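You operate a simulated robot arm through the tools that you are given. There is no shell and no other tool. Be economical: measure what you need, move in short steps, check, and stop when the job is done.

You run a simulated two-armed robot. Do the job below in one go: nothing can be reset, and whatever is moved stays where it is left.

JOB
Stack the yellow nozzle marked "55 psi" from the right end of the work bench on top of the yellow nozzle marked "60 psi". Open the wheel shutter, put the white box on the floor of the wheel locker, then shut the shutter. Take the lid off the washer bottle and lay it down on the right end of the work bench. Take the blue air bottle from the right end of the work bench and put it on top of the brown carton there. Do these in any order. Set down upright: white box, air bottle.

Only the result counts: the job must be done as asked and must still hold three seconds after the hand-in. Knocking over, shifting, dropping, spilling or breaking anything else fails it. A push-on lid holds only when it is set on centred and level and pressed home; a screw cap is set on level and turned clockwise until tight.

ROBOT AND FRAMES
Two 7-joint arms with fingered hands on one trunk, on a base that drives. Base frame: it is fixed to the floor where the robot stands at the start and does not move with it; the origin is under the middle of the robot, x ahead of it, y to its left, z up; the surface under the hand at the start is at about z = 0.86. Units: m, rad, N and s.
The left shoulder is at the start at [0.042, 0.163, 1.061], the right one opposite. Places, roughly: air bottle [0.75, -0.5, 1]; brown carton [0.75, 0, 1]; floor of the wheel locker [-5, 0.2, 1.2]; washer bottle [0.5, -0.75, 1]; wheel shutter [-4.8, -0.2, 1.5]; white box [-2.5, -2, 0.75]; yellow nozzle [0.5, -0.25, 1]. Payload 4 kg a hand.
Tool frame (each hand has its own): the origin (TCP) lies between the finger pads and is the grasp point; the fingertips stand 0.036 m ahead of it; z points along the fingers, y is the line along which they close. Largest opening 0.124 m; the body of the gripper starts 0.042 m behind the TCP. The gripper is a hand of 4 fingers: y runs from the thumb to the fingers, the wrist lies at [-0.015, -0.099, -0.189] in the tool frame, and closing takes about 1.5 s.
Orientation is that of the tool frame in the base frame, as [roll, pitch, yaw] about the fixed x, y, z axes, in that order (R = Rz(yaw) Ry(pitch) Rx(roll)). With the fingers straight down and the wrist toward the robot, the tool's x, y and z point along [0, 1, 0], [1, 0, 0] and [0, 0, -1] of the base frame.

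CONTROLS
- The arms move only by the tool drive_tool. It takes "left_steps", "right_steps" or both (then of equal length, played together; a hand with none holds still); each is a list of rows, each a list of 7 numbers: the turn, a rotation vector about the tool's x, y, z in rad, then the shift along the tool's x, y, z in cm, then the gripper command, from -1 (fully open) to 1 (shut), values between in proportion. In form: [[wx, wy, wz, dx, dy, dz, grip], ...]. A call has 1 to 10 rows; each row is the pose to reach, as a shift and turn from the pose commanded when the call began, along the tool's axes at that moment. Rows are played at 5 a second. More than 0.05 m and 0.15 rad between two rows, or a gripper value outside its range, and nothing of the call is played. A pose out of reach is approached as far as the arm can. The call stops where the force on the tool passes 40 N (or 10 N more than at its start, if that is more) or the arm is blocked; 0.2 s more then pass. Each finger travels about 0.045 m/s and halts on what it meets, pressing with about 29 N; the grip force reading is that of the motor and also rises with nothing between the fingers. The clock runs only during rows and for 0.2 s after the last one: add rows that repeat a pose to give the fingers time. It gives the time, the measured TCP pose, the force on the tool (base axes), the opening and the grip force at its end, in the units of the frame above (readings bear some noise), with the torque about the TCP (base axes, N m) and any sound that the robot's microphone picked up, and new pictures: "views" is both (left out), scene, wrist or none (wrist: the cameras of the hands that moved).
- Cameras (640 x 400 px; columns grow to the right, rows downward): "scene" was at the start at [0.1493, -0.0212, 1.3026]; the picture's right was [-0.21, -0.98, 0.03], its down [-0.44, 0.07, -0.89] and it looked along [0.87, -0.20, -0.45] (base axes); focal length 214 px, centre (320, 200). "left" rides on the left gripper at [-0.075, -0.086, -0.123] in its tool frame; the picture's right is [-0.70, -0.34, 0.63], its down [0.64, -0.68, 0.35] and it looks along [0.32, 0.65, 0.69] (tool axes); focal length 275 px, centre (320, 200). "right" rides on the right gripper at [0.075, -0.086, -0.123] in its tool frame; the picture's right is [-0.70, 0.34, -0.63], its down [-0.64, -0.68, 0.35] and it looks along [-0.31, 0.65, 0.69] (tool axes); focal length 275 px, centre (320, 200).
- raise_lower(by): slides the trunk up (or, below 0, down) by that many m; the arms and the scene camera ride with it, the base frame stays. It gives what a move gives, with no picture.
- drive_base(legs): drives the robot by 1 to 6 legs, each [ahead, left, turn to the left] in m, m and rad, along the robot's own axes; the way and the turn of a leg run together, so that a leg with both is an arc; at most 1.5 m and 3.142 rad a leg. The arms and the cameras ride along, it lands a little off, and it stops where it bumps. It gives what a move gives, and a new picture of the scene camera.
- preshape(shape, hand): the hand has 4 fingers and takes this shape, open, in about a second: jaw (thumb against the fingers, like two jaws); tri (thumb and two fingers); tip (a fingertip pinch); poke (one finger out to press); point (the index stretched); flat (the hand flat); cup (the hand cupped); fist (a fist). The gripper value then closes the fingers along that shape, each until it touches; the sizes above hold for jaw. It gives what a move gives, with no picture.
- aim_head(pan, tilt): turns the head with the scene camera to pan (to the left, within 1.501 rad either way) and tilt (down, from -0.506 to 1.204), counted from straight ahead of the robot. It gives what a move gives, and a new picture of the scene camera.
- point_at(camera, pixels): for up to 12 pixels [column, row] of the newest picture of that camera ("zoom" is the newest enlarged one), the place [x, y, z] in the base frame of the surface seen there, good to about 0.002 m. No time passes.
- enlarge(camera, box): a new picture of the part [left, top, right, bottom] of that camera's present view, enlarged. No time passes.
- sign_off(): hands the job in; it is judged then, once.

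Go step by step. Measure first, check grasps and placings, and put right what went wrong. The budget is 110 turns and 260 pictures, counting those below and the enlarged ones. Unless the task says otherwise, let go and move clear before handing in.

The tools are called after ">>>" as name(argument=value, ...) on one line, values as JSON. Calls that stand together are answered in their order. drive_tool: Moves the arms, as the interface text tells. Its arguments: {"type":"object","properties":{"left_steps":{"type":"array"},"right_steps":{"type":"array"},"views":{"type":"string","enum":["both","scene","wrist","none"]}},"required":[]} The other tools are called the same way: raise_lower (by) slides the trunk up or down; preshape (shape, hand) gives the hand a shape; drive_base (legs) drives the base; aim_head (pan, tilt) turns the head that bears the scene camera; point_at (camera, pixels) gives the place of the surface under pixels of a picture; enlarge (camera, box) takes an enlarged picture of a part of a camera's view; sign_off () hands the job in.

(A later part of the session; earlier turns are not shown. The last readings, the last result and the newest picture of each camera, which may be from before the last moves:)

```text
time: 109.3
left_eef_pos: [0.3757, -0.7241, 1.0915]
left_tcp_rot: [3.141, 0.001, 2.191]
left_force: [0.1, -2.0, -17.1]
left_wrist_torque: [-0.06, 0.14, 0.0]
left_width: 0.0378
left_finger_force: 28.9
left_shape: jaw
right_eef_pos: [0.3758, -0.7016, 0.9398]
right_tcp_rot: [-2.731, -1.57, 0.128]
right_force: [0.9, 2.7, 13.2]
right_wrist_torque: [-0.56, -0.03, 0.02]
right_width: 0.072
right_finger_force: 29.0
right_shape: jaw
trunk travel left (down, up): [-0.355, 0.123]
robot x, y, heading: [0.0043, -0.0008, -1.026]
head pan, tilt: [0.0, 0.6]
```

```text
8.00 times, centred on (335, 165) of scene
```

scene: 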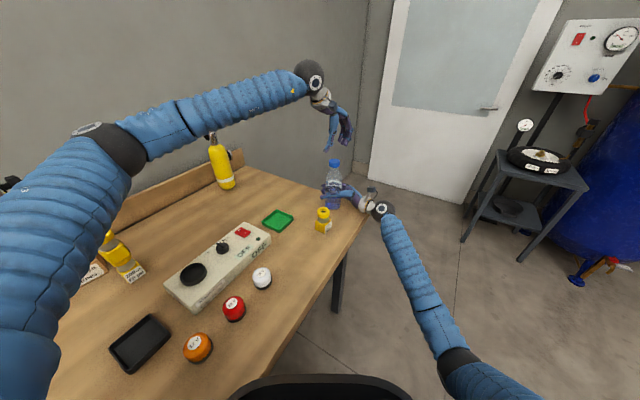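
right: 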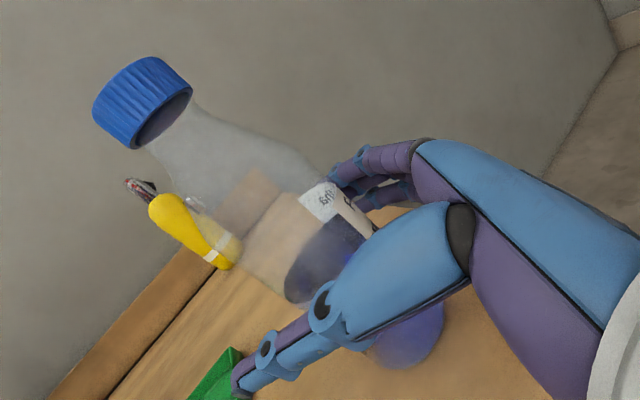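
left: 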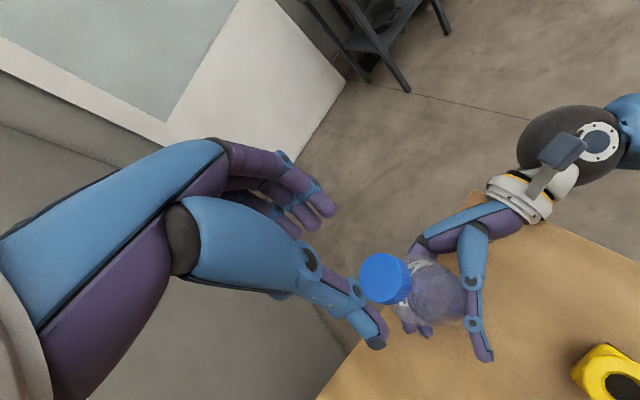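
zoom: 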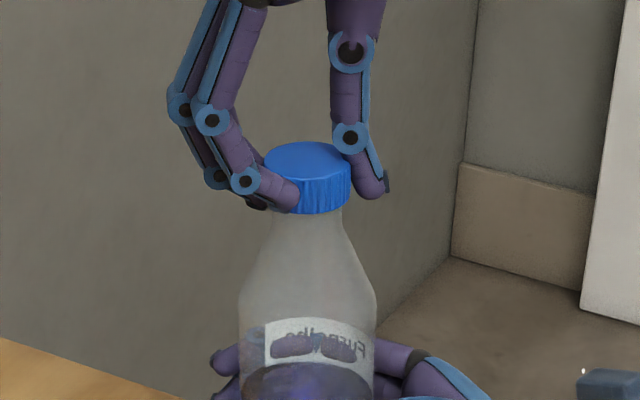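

It's still threaded (-17 N), so it needs another stroke. I'll open around the cap, wind back 2.6 rad, re-grip and turn again.

>>> drive_tool(left_steps=[[0, 0, 0, 0, 0, 0.3, 0.2], [0, 0, 0, 0, 0, 0.5, -0.2], [0, 0, 0, 0, 0, 0.6, -0.2], [0, 0, 0.14, 0, 0, 0.6, -0.2], [0, 0, 0.28, 0, 0, 0.6, -0.2], [0, 0, 0.42, 0, 0, 0.6, -0.2], [0, 0, 0.56, 0, 0, 0.6, -0.2], [0, 0, 0.7, 0, 0, 0.6, -0.2], [0, 0, 0.84, 0, 0, 0.6, -0.2], [0, 0, 0.98, 0, 0, 0.6, -0.2]], views="none")

>>> drive_tool(left_steps=[[0, 0, 0.148, 0, 0, 0, -0.2], [0, 0, 0.296, 0, 0, 0, -0.2], [0, 0, 0.444, 0, 0, 0, -0.2], [0, 0, 0.592, 0, 0, 0, -0.2], [0, 0, 0.74, 0, 0, 0, -0.2], [0, 0, 0.888, 0, 0, 0, -0.2], [0, 0, 1.036, 0, 0, 0, -0.2], [0, 0, 1.184, 0, 0, 0, -0.2], [0, 0, 1.332, 0, 0, 0, -0.2], [0, 0, 1.48, 0, 0, 0, -0.2]], views="wrist")

>>> enlarge(camera="scene", box=[300, 130, 370, 200])

>>> point_at(camera="zoom", pixels=[[310, 215], [315, 265], [317, 280], [317, 245]])

```text
time: 111.5
left_eef_pos: [0.3765, -0.7251, 1.0889]
left_tcp_rot: [-3.141, 0.004, 1.209]
left_force: [0.0, 0.1, 0.9]
left_wrist_torque: [0.04, 0.0, 0.05]
left_width: 0.0742
left_finger_force: 0.0
left_shape: jaw
right_eef_pos: [0.3766, -0.7013, 0.9381]
right_tcp_rot: [-1.036, -1.57, -1.564]
right_force: [-1.2, -0.4, 2.6]
right_wrist_torque: [-0.18, -0.09, -0.04]
right_width: 0.0729
right_finger_force: 28.9
right_shape: jaw
trunk travel left (down, up): [-0.355, 0.123]
robot x, y, heading: [0.0061, -0.0019, -1.032]
head pan, tilt: [0.0, 0.6]
```

```text
time: 113.7
left_eef_pos: [0.3766, -0.723, 1.0882]
left_tcp_rot: [3.135, 0.001, -0.267]
left_force: [-0.5, 0.2, 0.2]
left_wrist_torque: [-0.03, -0.04, -0.02]
left_width: 0.0739
left_finger_force: 0.0
left_shape: jaw
right_eef_pos: [0.3773, -0.7011, 0.9393]
right_tcp_rot: [-2.627, -1.571, 0.025]
right_force: [-0.5, -0.1, 1.2]
right_wrist_torque: [-0.06, -0.09, -0.01]
right_width: 0.0723
right_finger_force: 29.1
right_shape: jaw
trunk travel left (down, up): [-0.355, 0.123]
robot x, y, heading: [0.0024, 0.0045, -1.034]
head pan, tilt: [0.0, 0.6]
```

left: 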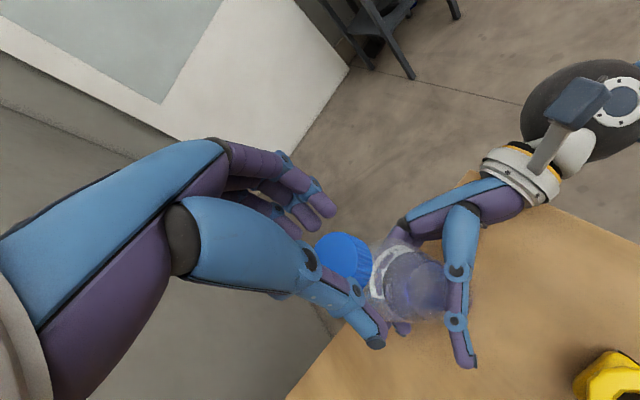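

```text
5.71 times, centred on (335, 165) of scene
```

zoom: 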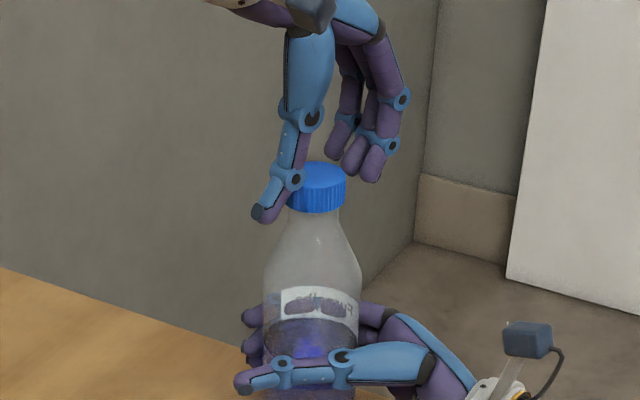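

```text
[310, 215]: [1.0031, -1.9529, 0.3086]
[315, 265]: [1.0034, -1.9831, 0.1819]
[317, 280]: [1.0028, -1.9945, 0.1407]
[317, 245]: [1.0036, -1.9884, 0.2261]
```

>>> point_at(camera="zoom", pixels=[[325, 172], [318, 200], [335, 175], [312, 166]])

>>> point_at(camera="left", pixels=[[342, 240], [352, 255], [330, 240], [355, 237]])

>>> drive_tool(left_steps=[[0, 0, 0, 0, 0, 0.3, 0], [0, 0, 0, 0, 0, 0.3, 1], [0, 0, 0, 0, 0, 0.3, 1], [0, 0, 0, 0, 0, 0.3, 1], [0, 0, 0, 0, 0, 0.3, 1], [0, 0, -0.1, 0, 0, 0.3, 1], [0, 0, -0.2, 0, 0, 0.3, 1], [0, 0, -0.3, 0, 0, 0.3, 1], [0, 0, -0.4, 0, 0, 0.3, 1], [0, 0, -0.5, 0, 0, 0.3, 1]], views="none")

>>> enlarge(camera="scene", box=[300, 130, 370, 200])

```text
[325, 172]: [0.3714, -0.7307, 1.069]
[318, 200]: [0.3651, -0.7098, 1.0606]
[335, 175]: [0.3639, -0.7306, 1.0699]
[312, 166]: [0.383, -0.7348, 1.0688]
```

```text
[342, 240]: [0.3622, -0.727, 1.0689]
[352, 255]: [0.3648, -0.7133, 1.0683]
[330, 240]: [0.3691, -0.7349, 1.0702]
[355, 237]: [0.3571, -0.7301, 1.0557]
```

```text
time: 115.9
left_eef_pos: [0.3755, -0.7233, 1.0843]
left_tcp_rot: [3.135, 0.002, 0.234]
left_force: [-4.5, 3.9, 14.1]
left_wrist_torque: [-0.14, 0.07, -0.06]
left_width: 0.0414
left_finger_force: 29.2
left_shape: jaw
right_eef_pos: [0.3773, -0.7003, 0.9386]
right_tcp_rot: [0.52, -1.57, -3.119]
right_force: [7.1, -7.2, 0.5]
right_wrist_torque: [0.08, 0.0, 0.17]
right_width: 0.0728
right_finger_force: 29.1
right_shape: jaw
trunk travel left (down, up): [-0.355, 0.123]
robot x, y, heading: [0.0009, 0.0045, -1.034]
head pan, tilt: [0.0, 0.6]
```

```text
5.71 times, centred on (335, 165) of scene
```

zoom: 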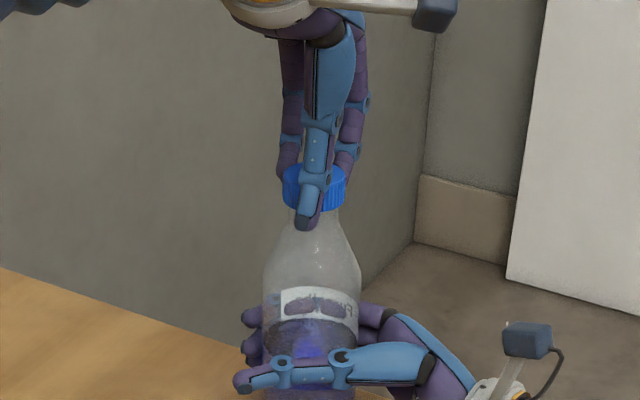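

The cap top has risen about 2 mm and the grip is good. I'll continue the stroke and then test the lift.

>>> drive_tool(left_steps=[[0, 0, -0.13, 0, 0, 0, 1], [0, 0, -0.26, 0, 0, -0.05, 1], [0, 0, -0.39, 0, 0, -0.1, 1], [0, 0, -0.52, 0, 0, -0.1, 1], [0, 0, -0.65, 0, 0, -0.15, 1], [0, 0, -0.78, 0, 0, -0.15, 1], [0, 0, -0.91, 0, 0, -0.2, 1], [0, 0, -1.04, 0, 0, -0.2, 1], [0, 0, -1.17, 0, 0, -0.25, 1], [0, 0, -1.3, 0, 0, -0.25, 1]], views="none")

>>> drive_tool(left_steps=[[0, 0, -0.13, 0, 0, 0, 1], [0, 0, -0.26, 0, 0, -0.05, 1], [0, 0, -0.39, 0, 0, -0.1, 1], [0, 0, -0.52, 0, 0, -0.1, 1], [0, 0, -0.65, 0, 0, -0.15, 1], [0, 0, -0.65, 0, 0, -0.3, 1], [0, 0, -0.65, 0, 0, -0.5, 1], [0, 0, -0.65, 0, 0, -0.5, 1]], views="none")

>>> enlarge(camera="scene", box=[300, 130, 370, 200])

```text
time: 118.1
left_eef_pos: [0.3761, -0.7243, 1.0865]
left_tcp_rot: [-3.14, 0.001, 1.533]
left_force: [-2.0, -2.5, -1.0]
left_wrist_torque: [-0.08, 0.05, -0.05]
left_width: 0.0394
left_finger_force: 29.2
left_shape: jaw
right_eef_pos: [0.377, -0.7007, 0.9391]
right_tcp_rot: [-0.283, -1.569, -2.317]
right_force: [4.0, 4.7, 3.9]
right_wrist_torque: [-0.3, 0.03, 0.24]
right_width: 0.0724
right_finger_force: 28.7
right_shape: jaw
trunk travel left (down, up): [-0.355, 0.123]
robot x, y, heading: [0.0026, -0.002, -1.035]
head pan, tilt: [0.0, 0.6]
```

```text
time: 119.9
left_eef_pos: [0.3765, -0.7241, 1.0916]
left_tcp_rot: [-3.139, 0.003, 2.184]
left_force: [2.4, -3.5, -1.5]
left_wrist_torque: [-0.04, 0.02, -0.04]
left_width: 0.0388
left_finger_force: 29.4
left_shape: jaw
right_eef_pos: [0.3765, -0.7016, 0.9393]
right_tcp_rot: [0.685, -1.57, 2.999]
right_force: [-3.0, 4.4, 5.8]
right_wrist_torque: [-0.45, -0.21, -0.03]
right_width: 0.0716
right_finger_force: 29.8
right_shape: jaw
trunk travel left (down, up): [-0.355, 0.123]
robot x, y, heading: [-0.0002, 0.0042, -1.026]
head pan, tilt: [0.0, 0.6]
```

```text
5.71 times, centred on (335, 165) of scene
```

zoom: 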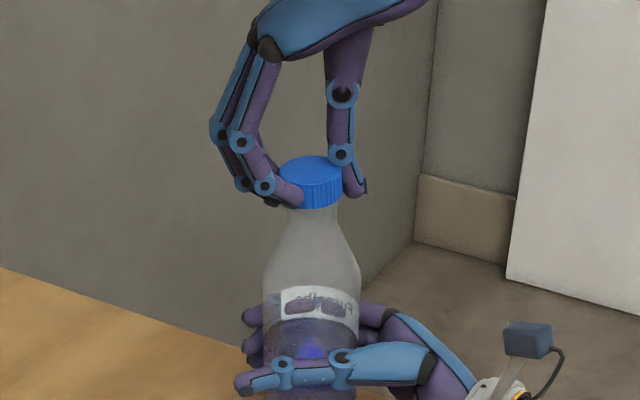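

Only -1.5 N after a 5 mm lift, and the cap now sits higher, so it seems free. I'll lift 6 cm.

>>> drive_tool(left_steps=[[0, 0, 0, 0, 0, -0.5, 1], [0, 0, 0, 0, 0, -1, 1], [0, 0, 0, 0, 0, -2, 1], [0, 0, 0, 0, 0, -4, 1], [0, 0, 0, 0, 0, -7, 1]], views="both")

>>> enlarge(camera="scene", box=[280, 110, 380, 210])

```text
time: 121.1
left_eef_pos: [0.3765, -0.724, 1.1612]
left_tcp_rot: [-3.14, 0.004, 2.181]
left_force: [-0.6, -0.3, 0.0]
left_wrist_torque: [0.01, -0.04, -0.03]
left_width: 0.0386
left_finger_force: 29.1
left_shape: jaw
right_eef_pos: [0.376, -0.7021, 0.9379]
right_tcp_rot: [-0.097, -1.57, -2.502]
right_force: [0.0, -1.1, 3.0]
right_wrist_torque: [-0.15, -0.16, -0.06]
right_width: 0.0723
right_finger_force: 29.1
right_shape: jaw
trunk travel left (down, up): [-0.355, 0.123]
robot x, y, heading: [0.0001, -0.0016, -1.026]
head pan, tilt: [0.0, 0.6]
```

scene: 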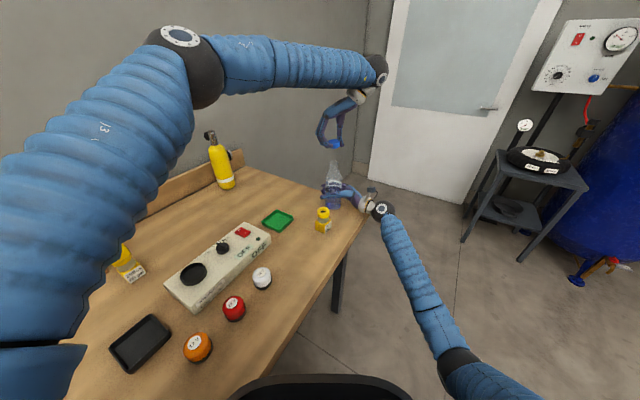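
left: 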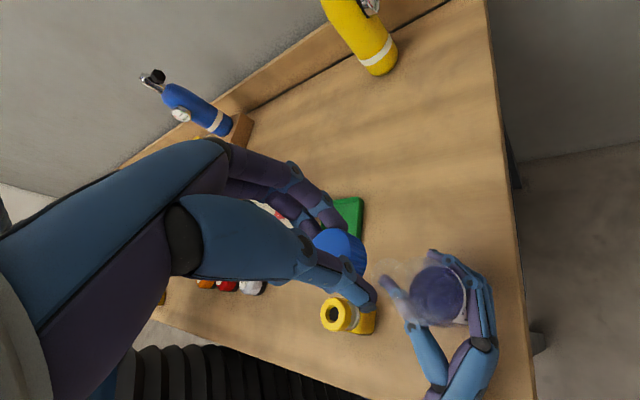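

```text
4.00 times, centred on (330, 160) of scene
```

zoom: 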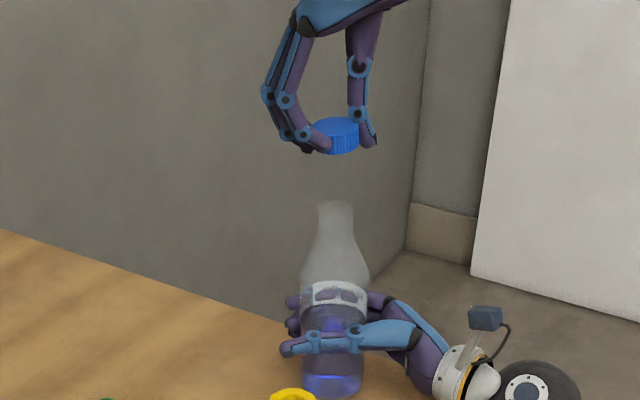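

The lid is off and held. I'll release the washer bottle with the right hand and withdraw to its free side.

>>> drive_tool(right_steps=[[0, 0, 0, 0, 0, 0, 0], [0, 0, 0, 0, 0, 0, -0.5], [0, 0, 0, 0, 0, 0, -1], [0, 0, 0, 0, 0.5, 0, -1], [0, 0, 0, 0, 0.5, -1, -1], [0, 0, 0, 0, 0.5, -4, -1], [0, 0, 0, 0, 0.5, -8, -1], [0, 0, 0, 0, 0.5, -12, -1], [0, 0, 0, 0, 0.5, -16, -1], [0, 0, 0, 0, 0.5, -20, -1]], views="scene")

>>> drive_tool(left_steps=[[0, 0, 0.12, -1, 3, 0, 1], [0, 0, 0.24, -2, 6, 0, 1], [0, 0, 0.36, -3, 9, 0, 1], [0, 0, 0.48, -4, 12, 0, 1], [0, 0, 0.6, -5.2, 15.1, 0, 1], [0, 0, 0.72, -5.2, 15.1, 0, 1], [0, 0, 0.84, -5.2, 15.1, 0, 1], [0, 0, 0.96, -5.2, 15.1, 0, 1]], views="both")

>>> point_at(camera="scene", pixels=[[305, 195], [300, 200], [315, 190], [278, 210], [292, 217], [222, 187], [330, 200]])

```text
time: 123.3
left_eef_pos: [0.3768, -0.7243, 1.1609]
left_tcp_rot: [-3.139, 0.002, 2.183]
left_force: [0.5, -0.2, 0.5]
left_wrist_torque: [0.02, 0.02, 0.03]
left_width: 0.0385
left_finger_force: 29.2
left_shape: jaw
right_eef_pos: [0.2093, -0.8084, 0.9356]
right_tcp_rot: [-0.974, -1.57, -1.624]
right_force: [-0.3, 0.5, 0.1]
right_wrist_torque: [0.02, 0.0, -0.03]
right_width: 0.1239
right_finger_force: 0.0
right_shape: jaw
trunk travel left (down, up): [-0.355, 0.123]
robot x, y, heading: [0.0039, 0.002, -1.027]
head pan, tilt: [0.0, 0.6]
```

scene: 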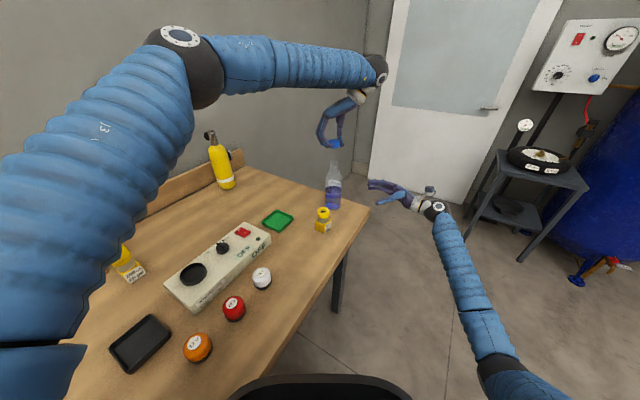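

```text
time: 125.1
left_eef_pos: [0.5266, -0.6804, 1.1608]
left_tcp_rot: [-3.14, 0.003, 1.219]
left_force: [0.4, -0.7, 0.5]
left_wrist_torque: [-0.02, -0.01, 0.01]
left_width: 0.0384
left_finger_force: 29.1
left_shape: jaw
right_eef_pos: [0.2102, -0.8077, 0.9356]
right_tcp_rot: [-2.151, -1.57, -0.448]
right_force: [0.1, 0.3, -0.4]
right_wrist_torque: [0.01, -0.03, 0.01]
right_width: 0.1239
right_finger_force: 0.0
right_shape: jaw
trunk travel left (down, up): [-0.355, 0.123]
robot x, y, heading: [-0.0013, 0.0057, -1.028]
head pan, tilt: [0.0, 0.6]
```

scene: 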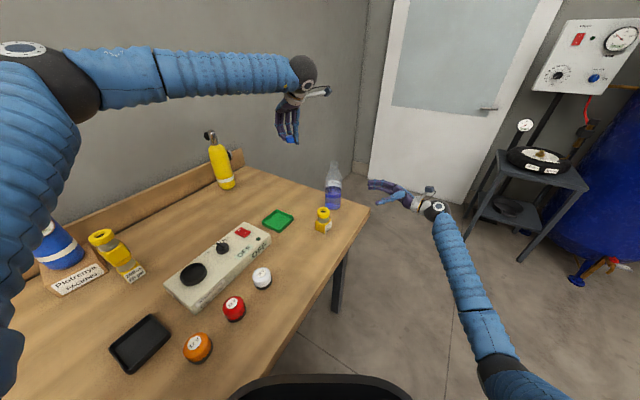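
left: 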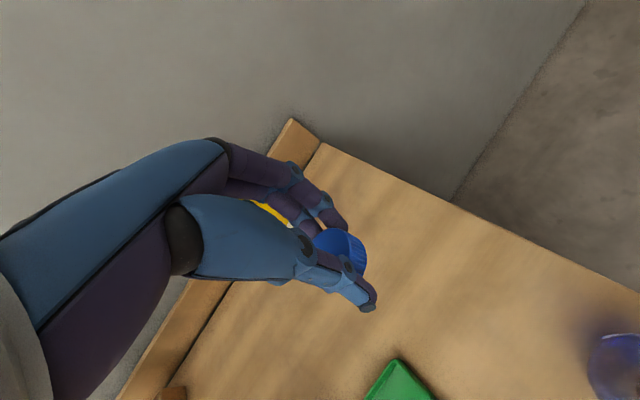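

```text
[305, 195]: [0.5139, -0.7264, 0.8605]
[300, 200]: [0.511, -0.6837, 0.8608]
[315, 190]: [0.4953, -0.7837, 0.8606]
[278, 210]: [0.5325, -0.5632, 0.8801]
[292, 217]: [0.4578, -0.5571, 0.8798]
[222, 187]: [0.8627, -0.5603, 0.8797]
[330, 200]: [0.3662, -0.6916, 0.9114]
```

The spot (0.527, -0.68) is clear. I'll descend with the lid.

>>> drive_tool(left_steps=[[0, 0, 0, 0, 0, 4, 1], [0, 0, 0, 0, 0, 8, 1], [0, 0, 0, 0, 0, 12, 1], [0, 0, 0, 0, 0, 16, 1], [0, 0, 0, 0, 0, 20, 1], [0, 0, 0, 0, 0, 23, 1], [0, 0, 0, 0, 0, 24.7, 1], [0, 0, 0, 0, 0, 24.7, 1]], views="scene")

>>> enlarge(camera="scene", box=[250, 130, 350, 230])

```text
time: 126.9
left_eef_pos: [0.5312, -0.6809, 0.9126]
left_tcp_rot: [3.14, 0.002, 1.22]
left_force: [-0.1, -0.2, -0.7]
left_wrist_torque: [0.02, -0.05, -0.02]
left_width: 0.0382
left_finger_force: 28.4
left_shape: jaw
right_eef_pos: [0.2108, -0.8093, 0.934]
right_tcp_rot: [-1.366, -1.57, -1.233]
right_force: [-0.2, 0.6, 0.3]
right_wrist_torque: [-0.01, -0.01, 0.0]
right_width: 0.1236
right_finger_force: 0.2
right_shape: jaw
trunk travel left (down, up): [-0.355, 0.123]
robot x, y, heading: [0.003, 0.0009, -1.027]
head pan, tilt: [0.0, 0.6]
```

scene: 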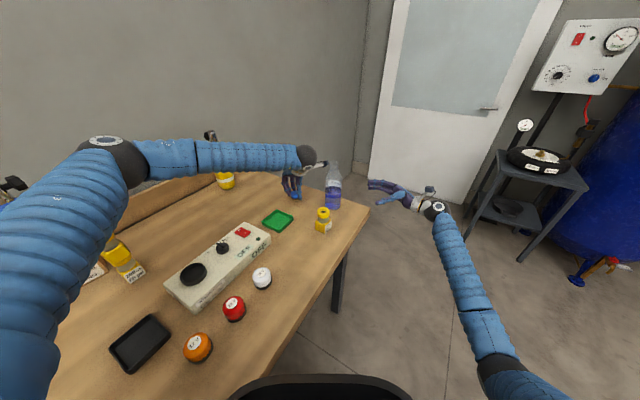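

```text
4.00 times, centred on (300, 180) of scene
```

zoom: 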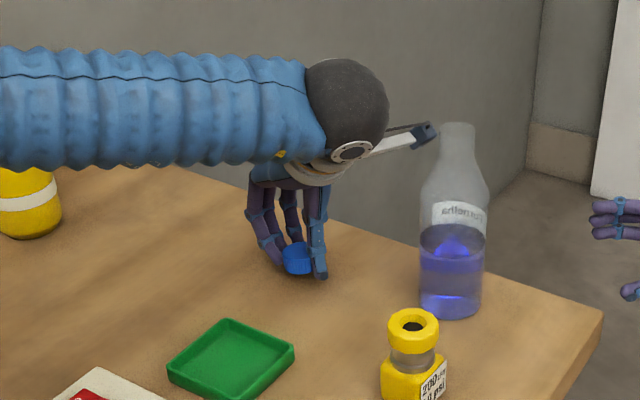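

Close to the bench. I'll creep down to contact, then release.

>>> drive_tool(left_steps=[[0, 0, 0, 0, 0, 0.4, 1], [0, 0, 0, 0, 0, 0.7, 1], [0, 0, 0, 0, 0, 0.9, 1], [0, 0, 0, 0, 0, 0.9, 1]], views="none")

>>> enlarge(camera="scene", box=[270, 150, 330, 210])

```text
time: 127.9
left_eef_pos: [0.5308, -0.6809, 0.9045]
left_tcp_rot: [-3.141, 0.002, 1.222]
left_force: [-0.2, 0.4, 0.2]
left_wrist_torque: [0.0, -0.02, 0.03]
left_width: 0.0383
left_finger_force: 29.0
left_shape: jaw
right_eef_pos: [0.2089, -0.8083, 0.9355]
right_tcp_rot: [-1.313, -1.568, -1.288]
right_force: [-0.1, -0.4, 1.0]
right_wrist_torque: [0.0, 0.01, -0.01]
right_width: 0.1238
right_finger_force: 0.1
right_shape: jaw
trunk travel left (down, up): [-0.355, 0.123]
robot x, y, heading: [0.0049, -0.0009, -1.033]
head pan, tilt: [0.0, 0.6]
```

```text
6.67 times, centred on (300, 180) of scene
```

zoom: 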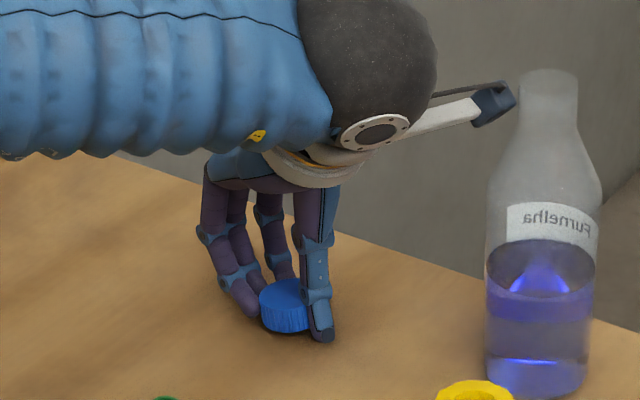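

>>> drive_tool(left_steps=[[0, 0, 0, 0, 0, 0.2, 1], [0, 0, 0, 0, 0, 0.4, 1], [0, 0, 0, 0, 0, 0.6, 1], [0, 0, 0, 0, 0, 0.7, 1]], views="none")

>>> point_at(camera="zoom", pixels=[[285, 325], [285, 310], [280, 335]])

```text
time: 128.9
left_eef_pos: [0.53, -0.6812, 0.8991]
left_tcp_rot: [-3.141, 0.003, 1.222]
left_force: [-0.5, -0.5, 4.8]
left_wrist_torque: [0.01, 0.13, -0.01]
left_width: 0.0382
left_finger_force: 28.8
left_shape: jaw
right_eef_pos: [0.2079, -0.8085, 0.9352]
right_tcp_rot: [-0.41, -1.57, -2.191]
right_force: [-0.7, -0.5, -0.5]
right_wrist_torque: [-0.01, -0.04, 0.02]
right_width: 0.1236
right_finger_force: 0.1
right_shape: jaw
trunk travel left (down, up): [-0.355, 0.123]
robot x, y, heading: [0.0011, 0.0007, -1.029]
head pan, tilt: [0.0, 0.6]
```

```text
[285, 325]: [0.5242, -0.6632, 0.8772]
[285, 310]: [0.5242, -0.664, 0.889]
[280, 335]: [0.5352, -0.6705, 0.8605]
```

Contact at 4.8 N. I'll release and rise; the right hand goes up too, ready to drive.

>>> drive_tool(left_steps=[[0, 0, 0, 0, 0, 0, 0.2], [0, 0, 0, 0, 0, 0, -0.3], [0, 0, 0, 0, 0, 0, -0.5], [0, 0, 0, 0, 0, 0, -0.5], [0, 0, 0, 0, 0, -4, -0.5], [0, 0, 0, 0, 0, -8, -0.6], [0, 0, 0, 0, 0, -12.5, -0.8], [0, 0, 0, 0, 0, -17, -1], [0, 0, 0, 0, 0, -21.5, -1], [0, 0, 0, 0, 0, -26, -1]], right_steps=[[0, 0, 0, 0, 0, -1, -1], [0, 0, 0, 0, 0, -3, -1], [0, 0, 0, 0, 0, -6, -1], [0, 0, 0, 0, -1, -10, -1], [0, 0, 0, 2, -4, -12, -1], [0, 0, 0, 5, -7, -13, -1], [0, 0, 0, 8, -10, -13, -1], [0, 0, 0, 11, -13, -13, -1], [0, 0, 0, 14, -16, -13, -1], [0, 0, 0, 17, -19, -13, -1]], views="scene")

>>> drive_tool(left_steps=[[0, 0, 0, 3, -3, -2, -1], [0, 0, 0, 6, -6, -4, -1], [0, 0, 0, 8, -10, -5, -1], [0, 0, 0, 9, -14, -6, -1], [0, 0, 0, 10, -18, -7, -1], [0, 0, 0, 10, -22, -8, -1], [0, 0, 0, 10, -26, -8, -1], [0, 0, 0, 10, -30, -8, -1]], views="scene")

>>> enlarge(camera="scene", box=[200, 120, 380, 250])

```text
time: 131.1
left_eef_pos: [0.5299, -0.6765, 1.16]
left_tcp_rot: [3.14, 0.002, 1.224]
left_force: [0.3, 0.7, -0.3]
left_wrist_torque: [-0.01, 0.0, 0.04]
left_width: 0.1236
left_finger_force: 0.1
left_shape: jaw
right_eef_pos: [0.0002, -0.7137, 1.1068]
right_tcp_rot: [-2.908, -1.571, 0.31]
right_force: [-0.6, 0.1, 0.2]
right_wrist_torque: [0.0, 0.0, -0.02]
right_width: 0.1235
right_finger_force: 0.0
right_shape: jaw
trunk travel left (down, up): [-0.355, 0.123]
robot x, y, heading: [0.0009, 0.0033, -1.029]
head pan, tilt: [0.0, 0.6]
```

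scene: 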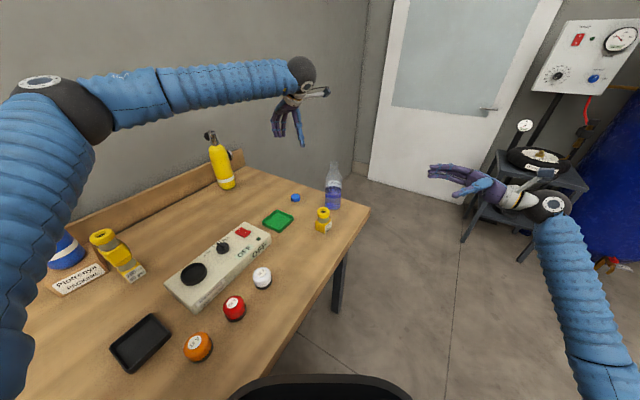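

```text
time: 132.9
left_eef_pos: [0.2808, -0.4817, 1.2378]
left_tcp_rot: [3.14, 0.002, 1.224]
left_force: [-0.5, 0.0, 0.5]
left_wrist_torque: [0.0, 0.0, 0.06]
left_width: 0.1237
left_finger_force: 0.0
left_shape: jaw
right_eef_pos: [-0.0015, -0.7167, 1.1049]
right_tcp_rot: [-1.904, -1.568, -0.695]
right_force: [-0.3, -0.4, -0.8]
right_wrist_torque: [-0.04, 0.0, -0.03]
right_width: 0.1238
right_finger_force: 0.1
right_shape: jaw
trunk travel left (down, up): [-0.355, 0.123]
robot x, y, heading: [-0.0023, 0.0008, -1.029]
head pan, tilt: [0.0, 0.6]
```

scene: 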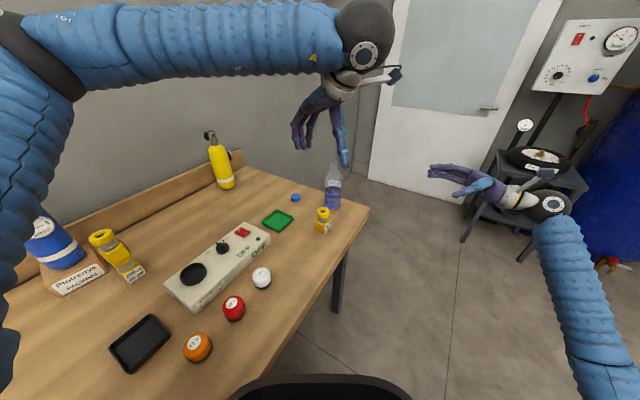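

```text
3.08 times, centred on (290, 185) of scene
```

zoom: 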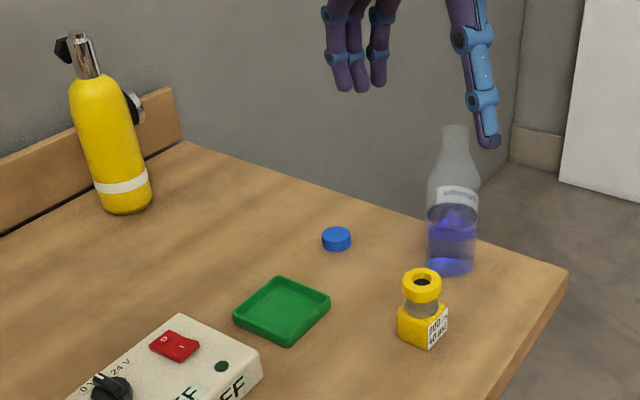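

The lid lies on the bench at zoom (336,238), and everything else stands. Now I'll turn toward the white box, bearing about -2.47 rad.

>>> drive_base(legs=[[0, 0, -1.44]])

>>> enlarge(camera="scene", box=[160, 60, 480, 260])

```text
time: 136.9
left_eef_pos: [-0.4544, -0.3321, 1.2335]
left_tcp_rot: [3.139, -0.006, -0.218]
left_force: [-0.5, 0.9, 0.3]
left_wrist_torque: [0.01, 0.01, -0.01]
left_width: 0.1238
left_finger_force: 0.0
left_shape: jaw
right_eef_pos: [-0.7195, -0.0823, 1.0986]
right_tcp_rot: [-0.482, -1.562, 2.724]
right_force: [0.2, -0.8, 0.1]
right_wrist_torque: [-0.01, 0.01, 0.0]
right_width: 0.1236
right_finger_force: 0.0
right_shape: jaw
trunk travel left (down, up): [-0.355, 0.123]
robot x, y, heading: [-0.0018, 0.0061, -2.469]
head pan, tilt: [0.0, 0.6]
```

scene: 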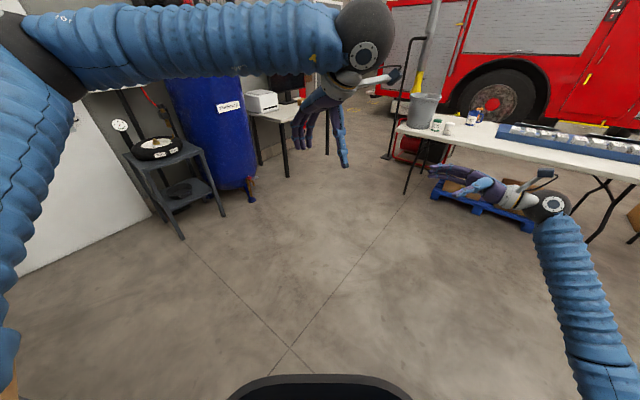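

```text
2.00 times, centred on (320, 160) of scene
```

zoom: 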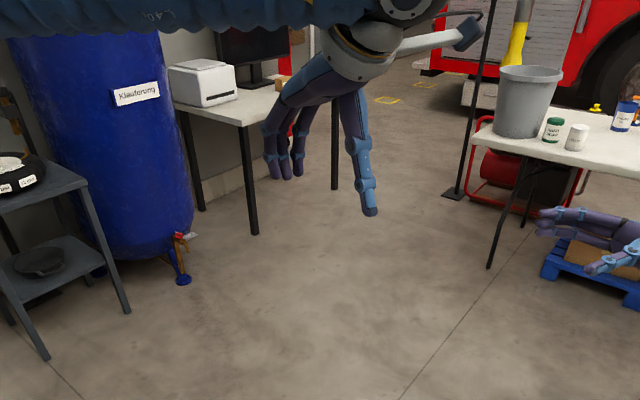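

>>> point_at(camera="scene", pixels=[[262, 97], [280, 115], [420, 115], [440, 125], [470, 140], [630, 165], [500, 115], [400, 130], [290, 175], [200, 240]])

>>> aim_head(pan=0.1, tilt=0.25)

>>> aim_head(pan=-0.7, tilt=0.25)

```text
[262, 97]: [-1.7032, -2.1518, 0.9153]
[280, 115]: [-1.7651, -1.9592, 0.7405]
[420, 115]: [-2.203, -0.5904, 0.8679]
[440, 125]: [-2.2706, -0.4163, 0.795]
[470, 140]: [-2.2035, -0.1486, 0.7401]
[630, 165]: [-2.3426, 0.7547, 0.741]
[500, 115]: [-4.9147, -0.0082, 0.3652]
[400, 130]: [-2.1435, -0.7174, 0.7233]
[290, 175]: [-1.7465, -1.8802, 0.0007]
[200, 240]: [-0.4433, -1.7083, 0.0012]
```

```text
time: 137.7
left_eef_pos: [-0.4536, -0.334, 1.2334]
left_tcp_rot: [3.141, -0.007, -0.219]
left_force: [0.3, -0.5, -0.2]
left_wrist_torque: [-0.02, 0.02, -0.02]
left_width: 0.1235
left_finger_force: 0.1
left_shape: jaw
right_eef_pos: [-0.7199, -0.084, 1.0996]
right_tcp_rot: [-0.877, -1.559, 3.12]
right_force: [-0.7, 0.3, 0.1]
right_wrist_torque: [0.04, 0.01, 0.01]
right_width: 0.1238
right_finger_force: 0.1
right_shape: jaw
trunk travel left (down, up): [-0.355, 0.123]
robot x, y, heading: [0.0008, 0.0047, -2.467]
head pan, tilt: [0.099, 0.25]
```

scene: 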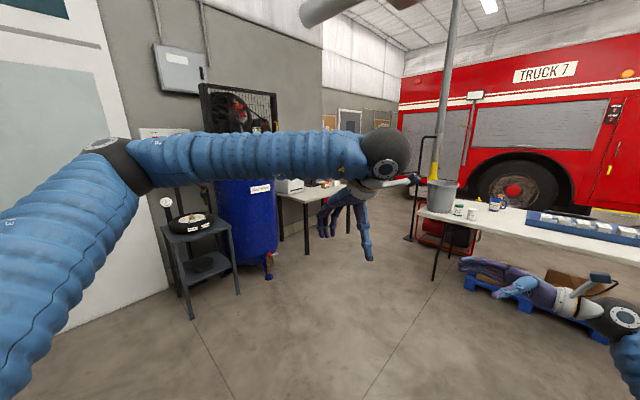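

```text
time: 138.8
left_eef_pos: [-0.4542, -0.3349, 1.2335]
left_tcp_rot: [-3.142, -0.008, -0.218]
left_force: [-0.2, -0.5, 0.3]
left_wrist_torque: [0.0, 0.01, -0.01]
left_width: 0.1239
left_finger_force: 0.1
left_shape: jaw
right_eef_pos: [-0.7203, -0.0835, 1.0986]
right_tcp_rot: [-0.595, -1.561, 2.838]
right_force: [0.4, -1.1, -0.4]
right_wrist_torque: [-0.03, -0.02, 0.0]
right_width: 0.1237
right_finger_force: 0.0
right_shape: jaw
trunk travel left (down, up): [-0.355, 0.123]
robot x, y, heading: [0.0026, 0.0052, -2.47]
head pan, tilt: [-0.7, 0.25]
```

scene: 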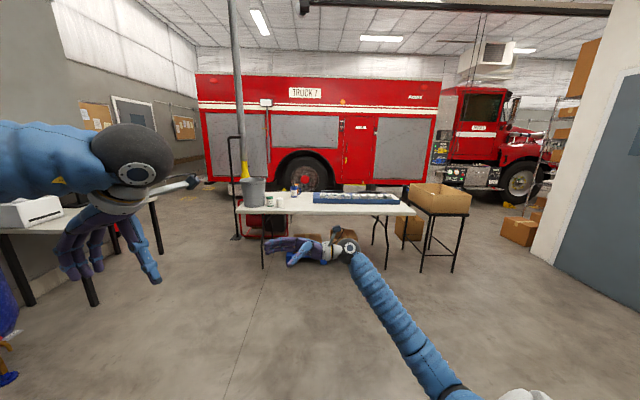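

The fire truck with its grey shutters stands at x of about -5, and a desk with a printer at (-1.7, -2.15). The white box should be on that desk, so I'll drive nearer and look.

>>> drive_base(legs=[[1.2, 0, 0], [0.3, 0, 0.5]])

>>> aim_head(pan=0.0, tilt=0.5)

```text
time: 146.6
left_eef_pos: [-1.3925, -1.4765, 1.2348]
left_tcp_rot: [-3.139, 0.002, 0.242]
left_force: [-0.6, 0.0, 0.6]
left_wrist_torque: [0.01, 0.0, 0.0]
left_width: 0.1237
left_finger_force: 0.1
left_shape: jaw
right_eef_pos: [-1.7432, -1.3698, 1.1045]
right_tcp_rot: [-1.476, -1.568, -2.105]
right_force: [-1.0, -0.2, -0.1]
right_wrist_torque: [-0.06, -0.03, 0.04]
right_width: 0.1236
right_finger_force: 0.1
right_shape: jaw
trunk travel left (down, up): [-0.355, 0.123]
robot x, y, heading: [-1.1428, -0.9718, -2.011]
head pan, tilt: [-0.7, 0.25]
```

scene: 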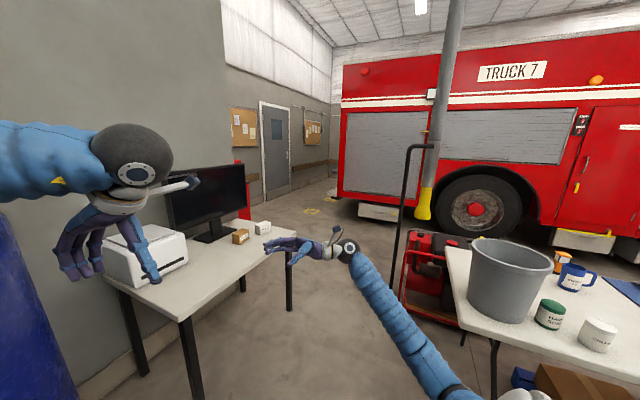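

```text
time: 147.7
left_eef_pos: [-1.3922, -1.4749, 1.2364]
left_tcp_rot: [-3.141, 0.002, 0.239]
left_force: [0.1, -0.3, -0.9]
left_wrist_torque: [0.02, 0.02, 0.01]
left_width: 0.1238
left_finger_force: 0.1
left_shape: jaw
right_eef_pos: [-1.7425, -1.3687, 1.1054]
right_tcp_rot: [-1.753, -1.568, -1.828]
right_force: [-0.3, -0.3, 0.8]
right_wrist_torque: [-0.01, -0.01, -0.01]
right_width: 0.1236
right_finger_force: 0.1
right_shape: jaw
trunk travel left (down, up): [-0.355, 0.123]
robot x, y, heading: [-1.1457, -0.9693, -2.01]
head pan, tilt: [0.0, 0.499]
```

scene: 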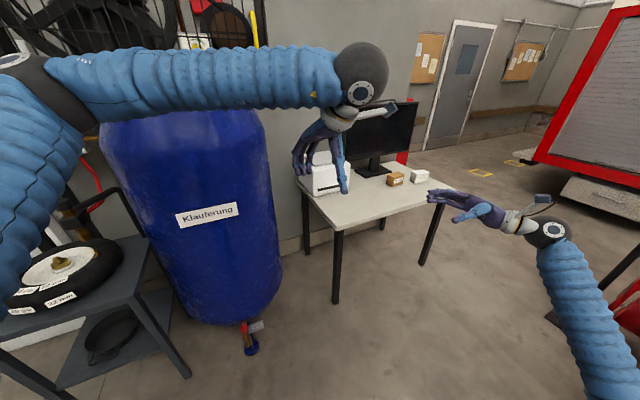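

A small white box sits at (419,176), at the far end of the desk next to a brown one at (396,178). I'll zoom and measure.

>>> enlarge(camera="scene", box=[360, 150, 450, 210])

>>> point_at(camera="zoom", pixels=[[380, 150], [410, 145], [470, 145], [430, 165], [420, 195], [470, 190], [260, 170], [530, 230], [400, 330], [545, 215]])

>>> point_at(camera="scene", pixels=[[340, 225], [425, 190], [450, 185], [300, 180], [435, 240], [335, 300]])

```text
6.67 times, centred on (405, 180) of scene
```

zoom: 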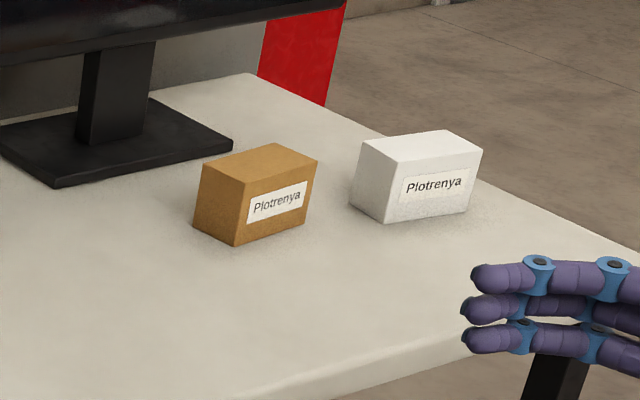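

```text
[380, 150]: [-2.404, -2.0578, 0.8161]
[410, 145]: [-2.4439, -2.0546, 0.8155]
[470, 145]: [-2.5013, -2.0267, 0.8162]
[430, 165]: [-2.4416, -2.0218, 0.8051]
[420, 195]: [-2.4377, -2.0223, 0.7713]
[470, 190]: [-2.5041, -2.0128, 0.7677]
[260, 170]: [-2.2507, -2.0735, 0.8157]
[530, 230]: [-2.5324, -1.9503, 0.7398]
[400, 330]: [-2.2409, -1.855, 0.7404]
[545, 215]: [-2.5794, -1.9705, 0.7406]
```

```text
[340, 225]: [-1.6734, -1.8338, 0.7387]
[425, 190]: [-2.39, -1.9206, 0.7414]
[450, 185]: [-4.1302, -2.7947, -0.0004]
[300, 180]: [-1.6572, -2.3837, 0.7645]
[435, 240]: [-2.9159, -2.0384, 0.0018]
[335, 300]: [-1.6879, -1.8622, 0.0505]
```

The white box is at about (-2.46, -2.04) on the desk (z = 0.74), and its top is at 0.816. I'll turn to face the desk and check what stands around my path.

>>> drive_base(legs=[[0, 0, 0.44]])

>>> aim_head(pan=-1.2, tilt=0.45)

>>> point_at(camera="scene", pixels=[[320, 300], [320, 250], [250, 250], [400, 300], [450, 350], [500, 250], [420, 250], [360, 220], [550, 300], [300, 220], [480, 200], [560, 200]])

```text
time: 149.4
left_eef_pos: [-1.1569, -1.531, 1.2376]
left_tcp_rot: [-3.14, 0.003, 0.675]
left_force: [-0.5, 0.7, 0.5]
left_wrist_torque: [0.01, 0.01, 0.0]
left_width: 0.1239
left_finger_force: 0.1
left_shape: jaw
right_eef_pos: [-1.52, -1.5834, 1.1049]
right_tcp_rot: [-1.522, -1.57, -1.623]
right_force: [0.2, 0.0, 0.5]
right_wrist_torque: [0.0, -0.04, -0.01]
right_width: 0.1234
right_finger_force: 0.1
right_shape: jaw
trunk travel left (down, up): [-0.355, 0.123]
robot x, y, heading: [-1.1408, -0.9746, -1.574]
head pan, tilt: [0.0, 0.499]
```

scene: 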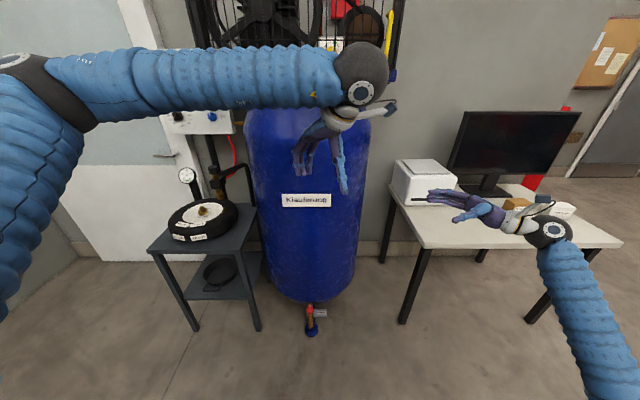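

```text
time: 150.8
left_eef_pos: [-1.1581, -1.5313, 1.2362]
left_tcp_rot: [3.141, 0.001, 0.678]
left_force: [0.7, 0.4, -0.5]
left_wrist_torque: [0.0, 0.02, -0.01]
left_width: 0.1239
left_finger_force: 0.1
left_shape: jaw
right_eef_pos: [-1.5203, -1.5836, 1.1053]
right_tcp_rot: [-1.348, -1.569, -1.799]
right_force: [0.8, 0.0, 0.0]
right_wrist_torque: [0.0, -0.03, -0.04]
right_width: 0.1237
right_finger_force: 0.0
right_shape: jaw
trunk travel left (down, up): [-0.355, 0.123]
robot x, y, heading: [-1.144, -0.9729, -1.58]
head pan, tilt: [-1.201, 0.45]
```

scene: 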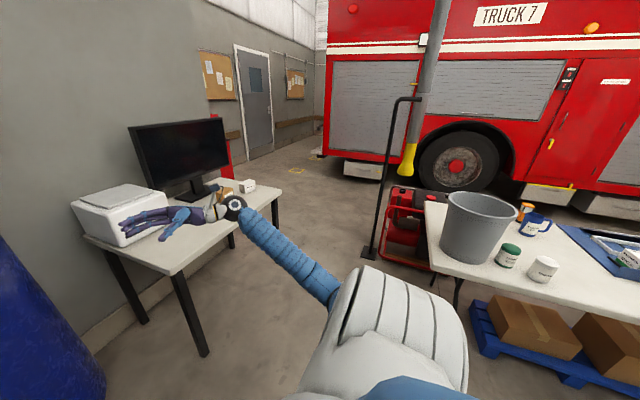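

```text
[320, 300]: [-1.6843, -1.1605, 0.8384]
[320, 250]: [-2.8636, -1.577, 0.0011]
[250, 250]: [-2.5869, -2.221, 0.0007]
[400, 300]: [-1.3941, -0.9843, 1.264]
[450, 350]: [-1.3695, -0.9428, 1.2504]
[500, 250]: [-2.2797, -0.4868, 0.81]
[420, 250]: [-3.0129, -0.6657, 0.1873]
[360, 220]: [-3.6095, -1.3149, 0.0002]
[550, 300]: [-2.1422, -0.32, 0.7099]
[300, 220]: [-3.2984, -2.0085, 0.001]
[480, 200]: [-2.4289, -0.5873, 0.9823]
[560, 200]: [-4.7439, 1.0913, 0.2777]
```

The right elbow sticks out low to the side. I'll turn the right hand back to fingers-down before strafing, and check where the hand-truck pole is.

>>> point_at(camera="scene", pixels=[[368, 254], [378, 200], [390, 250]])

>>> drive_tool(right_steps=[[0, -0.14, 0, 1, 0, 0, -1], [0, -0.28, 0, 2, 0, 0, -1], [0, -0.42, 0, 3, 0, 0, -1], [0, -0.56, 0, 4, 0, 0, -1], [0, -0.7, 0, 5, 0, 0, -1], [0, -0.84, 0, 6, 0, 0, -1], [0, -0.98, 0, 7, 0, 0, -1], [0, -1.12, 0, 8, 0, 0, -1], [0, -1.26, 0, 9, 0, 0, -1], [0, -1.4, 0, 10, 0, 0, -1]], views="none")

>>> drive_tool(right_steps=[[0, -0.08, 0, 0, 0, 0, -1], [0, -0.17, 0, 0, 0, 0, -1], [0, -0.17, 0, 0, 0, 0, -1]], views="scene")

```text
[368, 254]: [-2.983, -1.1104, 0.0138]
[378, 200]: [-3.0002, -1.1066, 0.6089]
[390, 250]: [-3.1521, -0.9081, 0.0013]
```

```text
time: 153.0
left_eef_pos: [-1.1577, -1.5328, 1.2364]
left_tcp_rot: [-3.139, 0.003, 0.674]
left_force: [-0.4, 0.0, -0.3]
left_wrist_torque: [-0.02, 0.04, -0.02]
left_width: 0.1237
left_finger_force: 0.0
left_shape: jaw
right_eef_pos: [-1.5206, -1.5828, 1.2062]
right_tcp_rot: [-3.141, -0.166, -0.007]
right_force: [-1.5, -0.6, -0.9]
right_wrist_torque: [0.02, 0.0, -0.02]
right_width: 0.1236
right_finger_force: 0.1
right_shape: jaw
trunk travel left (down, up): [-0.355, 0.123]
robot x, y, heading: [-1.1437, -0.973, -1.578]
head pan, tilt: [-1.201, 0.45]
```

```text
time: 153.8
left_eef_pos: [-1.157, -1.5313, 1.237]
left_tcp_rot: [-3.141, 0.002, 0.675]
left_force: [0.3, 1.0, -0.2]
left_wrist_torque: [0.01, 0.03, 0.02]
left_width: 0.1238
left_finger_force: 0.0
left_shape: jaw
right_eef_pos: [-1.52, -1.5831, 1.2057]
right_tcp_rot: [-3.14, 0.0, -0.005]
right_force: [-0.4, -0.2, 1.6]
right_wrist_torque: [0.03, -0.01, -0.01]
right_width: 0.1237
right_finger_force: 0.1
right_shape: jaw
trunk travel left (down, up): [-0.355, 0.123]
robot x, y, heading: [-1.1443, -0.9735, -1.577]
head pan, tilt: [-1.201, 0.45]
```

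scene: 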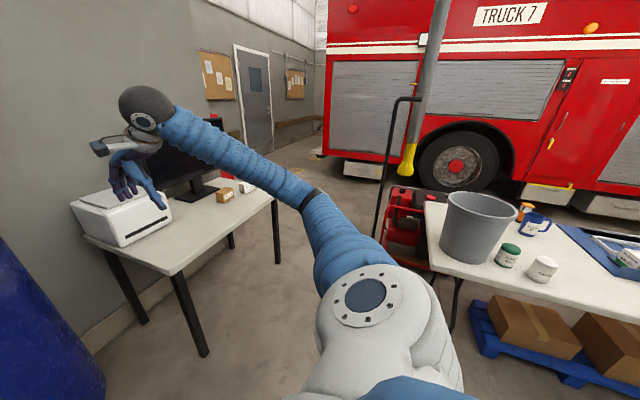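

The pole is at (-3.0, -1.11), well clear. I'll drive forward 0.3 m and strafe right 1.1 m.

>>> drive_base(legs=[[0.3, 0, 0], [0, -1.1, 0]])

>>> aim_head(pan=-0.2, tilt=0.75)

>>> raise_lower(by=-0.2)

```text
time: 155.5
left_eef_pos: [-1.1607, -1.7664, 1.2384]
left_tcp_rot: [-3.141, 0.001, 0.669]
left_force: [1.6, 13.0, -1.8]
left_wrist_torque: [-0.11, 0.11, 0.84]
left_width: 0.1225
left_finger_force: 0.0
left_shape: jaw
right_eef_pos: [-1.5223, -1.8242, 1.2071]
right_tcp_rot: [-3.14, -0.003, -0.004]
right_force: [0.6, 0.2, -0.1]
right_wrist_torque: [-0.02, -0.01, -0.02]
right_width: 0.1236
right_finger_force: 0.1
right_shape: jaw
trunk travel left (down, up): [-0.355, 0.123]
robot x, y, heading: [-1.1473, -1.2102, -1.58]
head pan, tilt: [-1.201, 0.45]
stopped in leg 1: the force on the tool passed its limit at 71 N (the readings are from after the stop); the commanded pose is now the measured one
```

scene: 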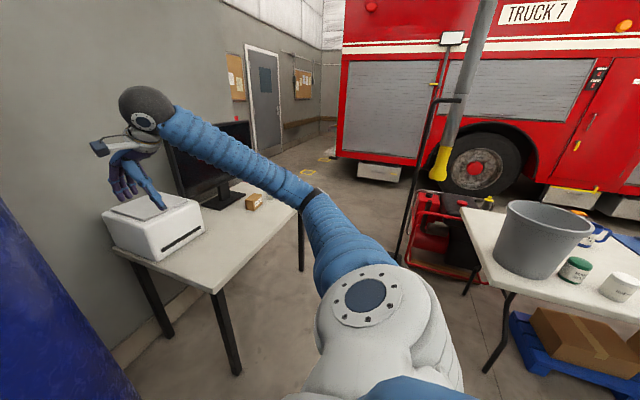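

```text
time: 156.8
left_eef_pos: [-1.1606, -1.7669, 1.2394]
left_tcp_rot: [-3.141, 0.003, 0.669]
left_force: [-3.3, 21.6, 1.8]
left_wrist_torque: [-0.54, -0.22, 0.95]
left_width: 0.1226
left_finger_force: 0.0
left_shape: jaw
right_eef_pos: [-1.5211, -1.8226, 1.2074]
right_tcp_rot: [3.141, 0.001, -0.007]
right_force: [-0.1, 0.3, 0.2]
right_wrist_torque: [0.02, 0.02, 0.05]
right_width: 0.1237
right_finger_force: 0.0
right_shape: jaw
trunk travel left (down, up): [-0.355, 0.123]
robot x, y, heading: [-1.1432, -1.21, -1.574]
head pan, tilt: [-0.201, 0.75]
```

scene: 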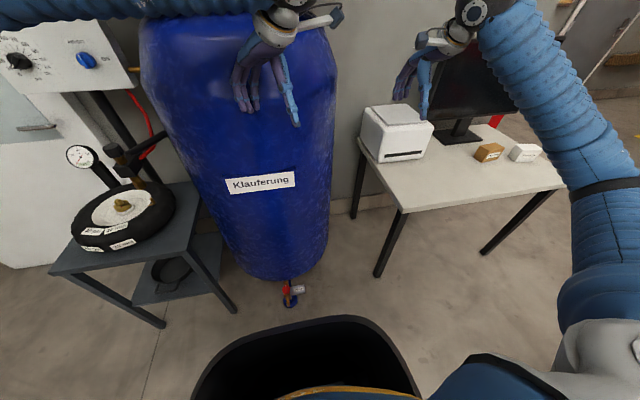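

```text
time: 158.4
left_eef_pos: [-1.161, -1.7689, 1.065]
left_tcp_rot: [-3.13, -0.009, 0.669]
left_force: [-2.0, 22.4, -8.3]
left_wrist_torque: [0.13, 0.41, 1.1]
left_width: 0.1212
left_finger_force: 0.1
left_shape: jaw
right_eef_pos: [-1.5214, -1.826, 1.0334]
right_tcp_rot: [-3.13, -0.001, -0.005]
right_force: [0.2, 0.1, 0.9]
right_wrist_torque: [-0.02, 0.01, 0.02]
right_width: 0.1238
right_finger_force: 0.1
right_shape: jaw
trunk travel left (down, up): [-0.191, 0.287]
robot x, y, heading: [-1.1461, -1.2141, -1.581]
head pan, tilt: [-0.201, 0.75]
stopped: the force on the tool passed its limit at 40 N (the readings are from after the stop); the commanded pose is now the measured one
```

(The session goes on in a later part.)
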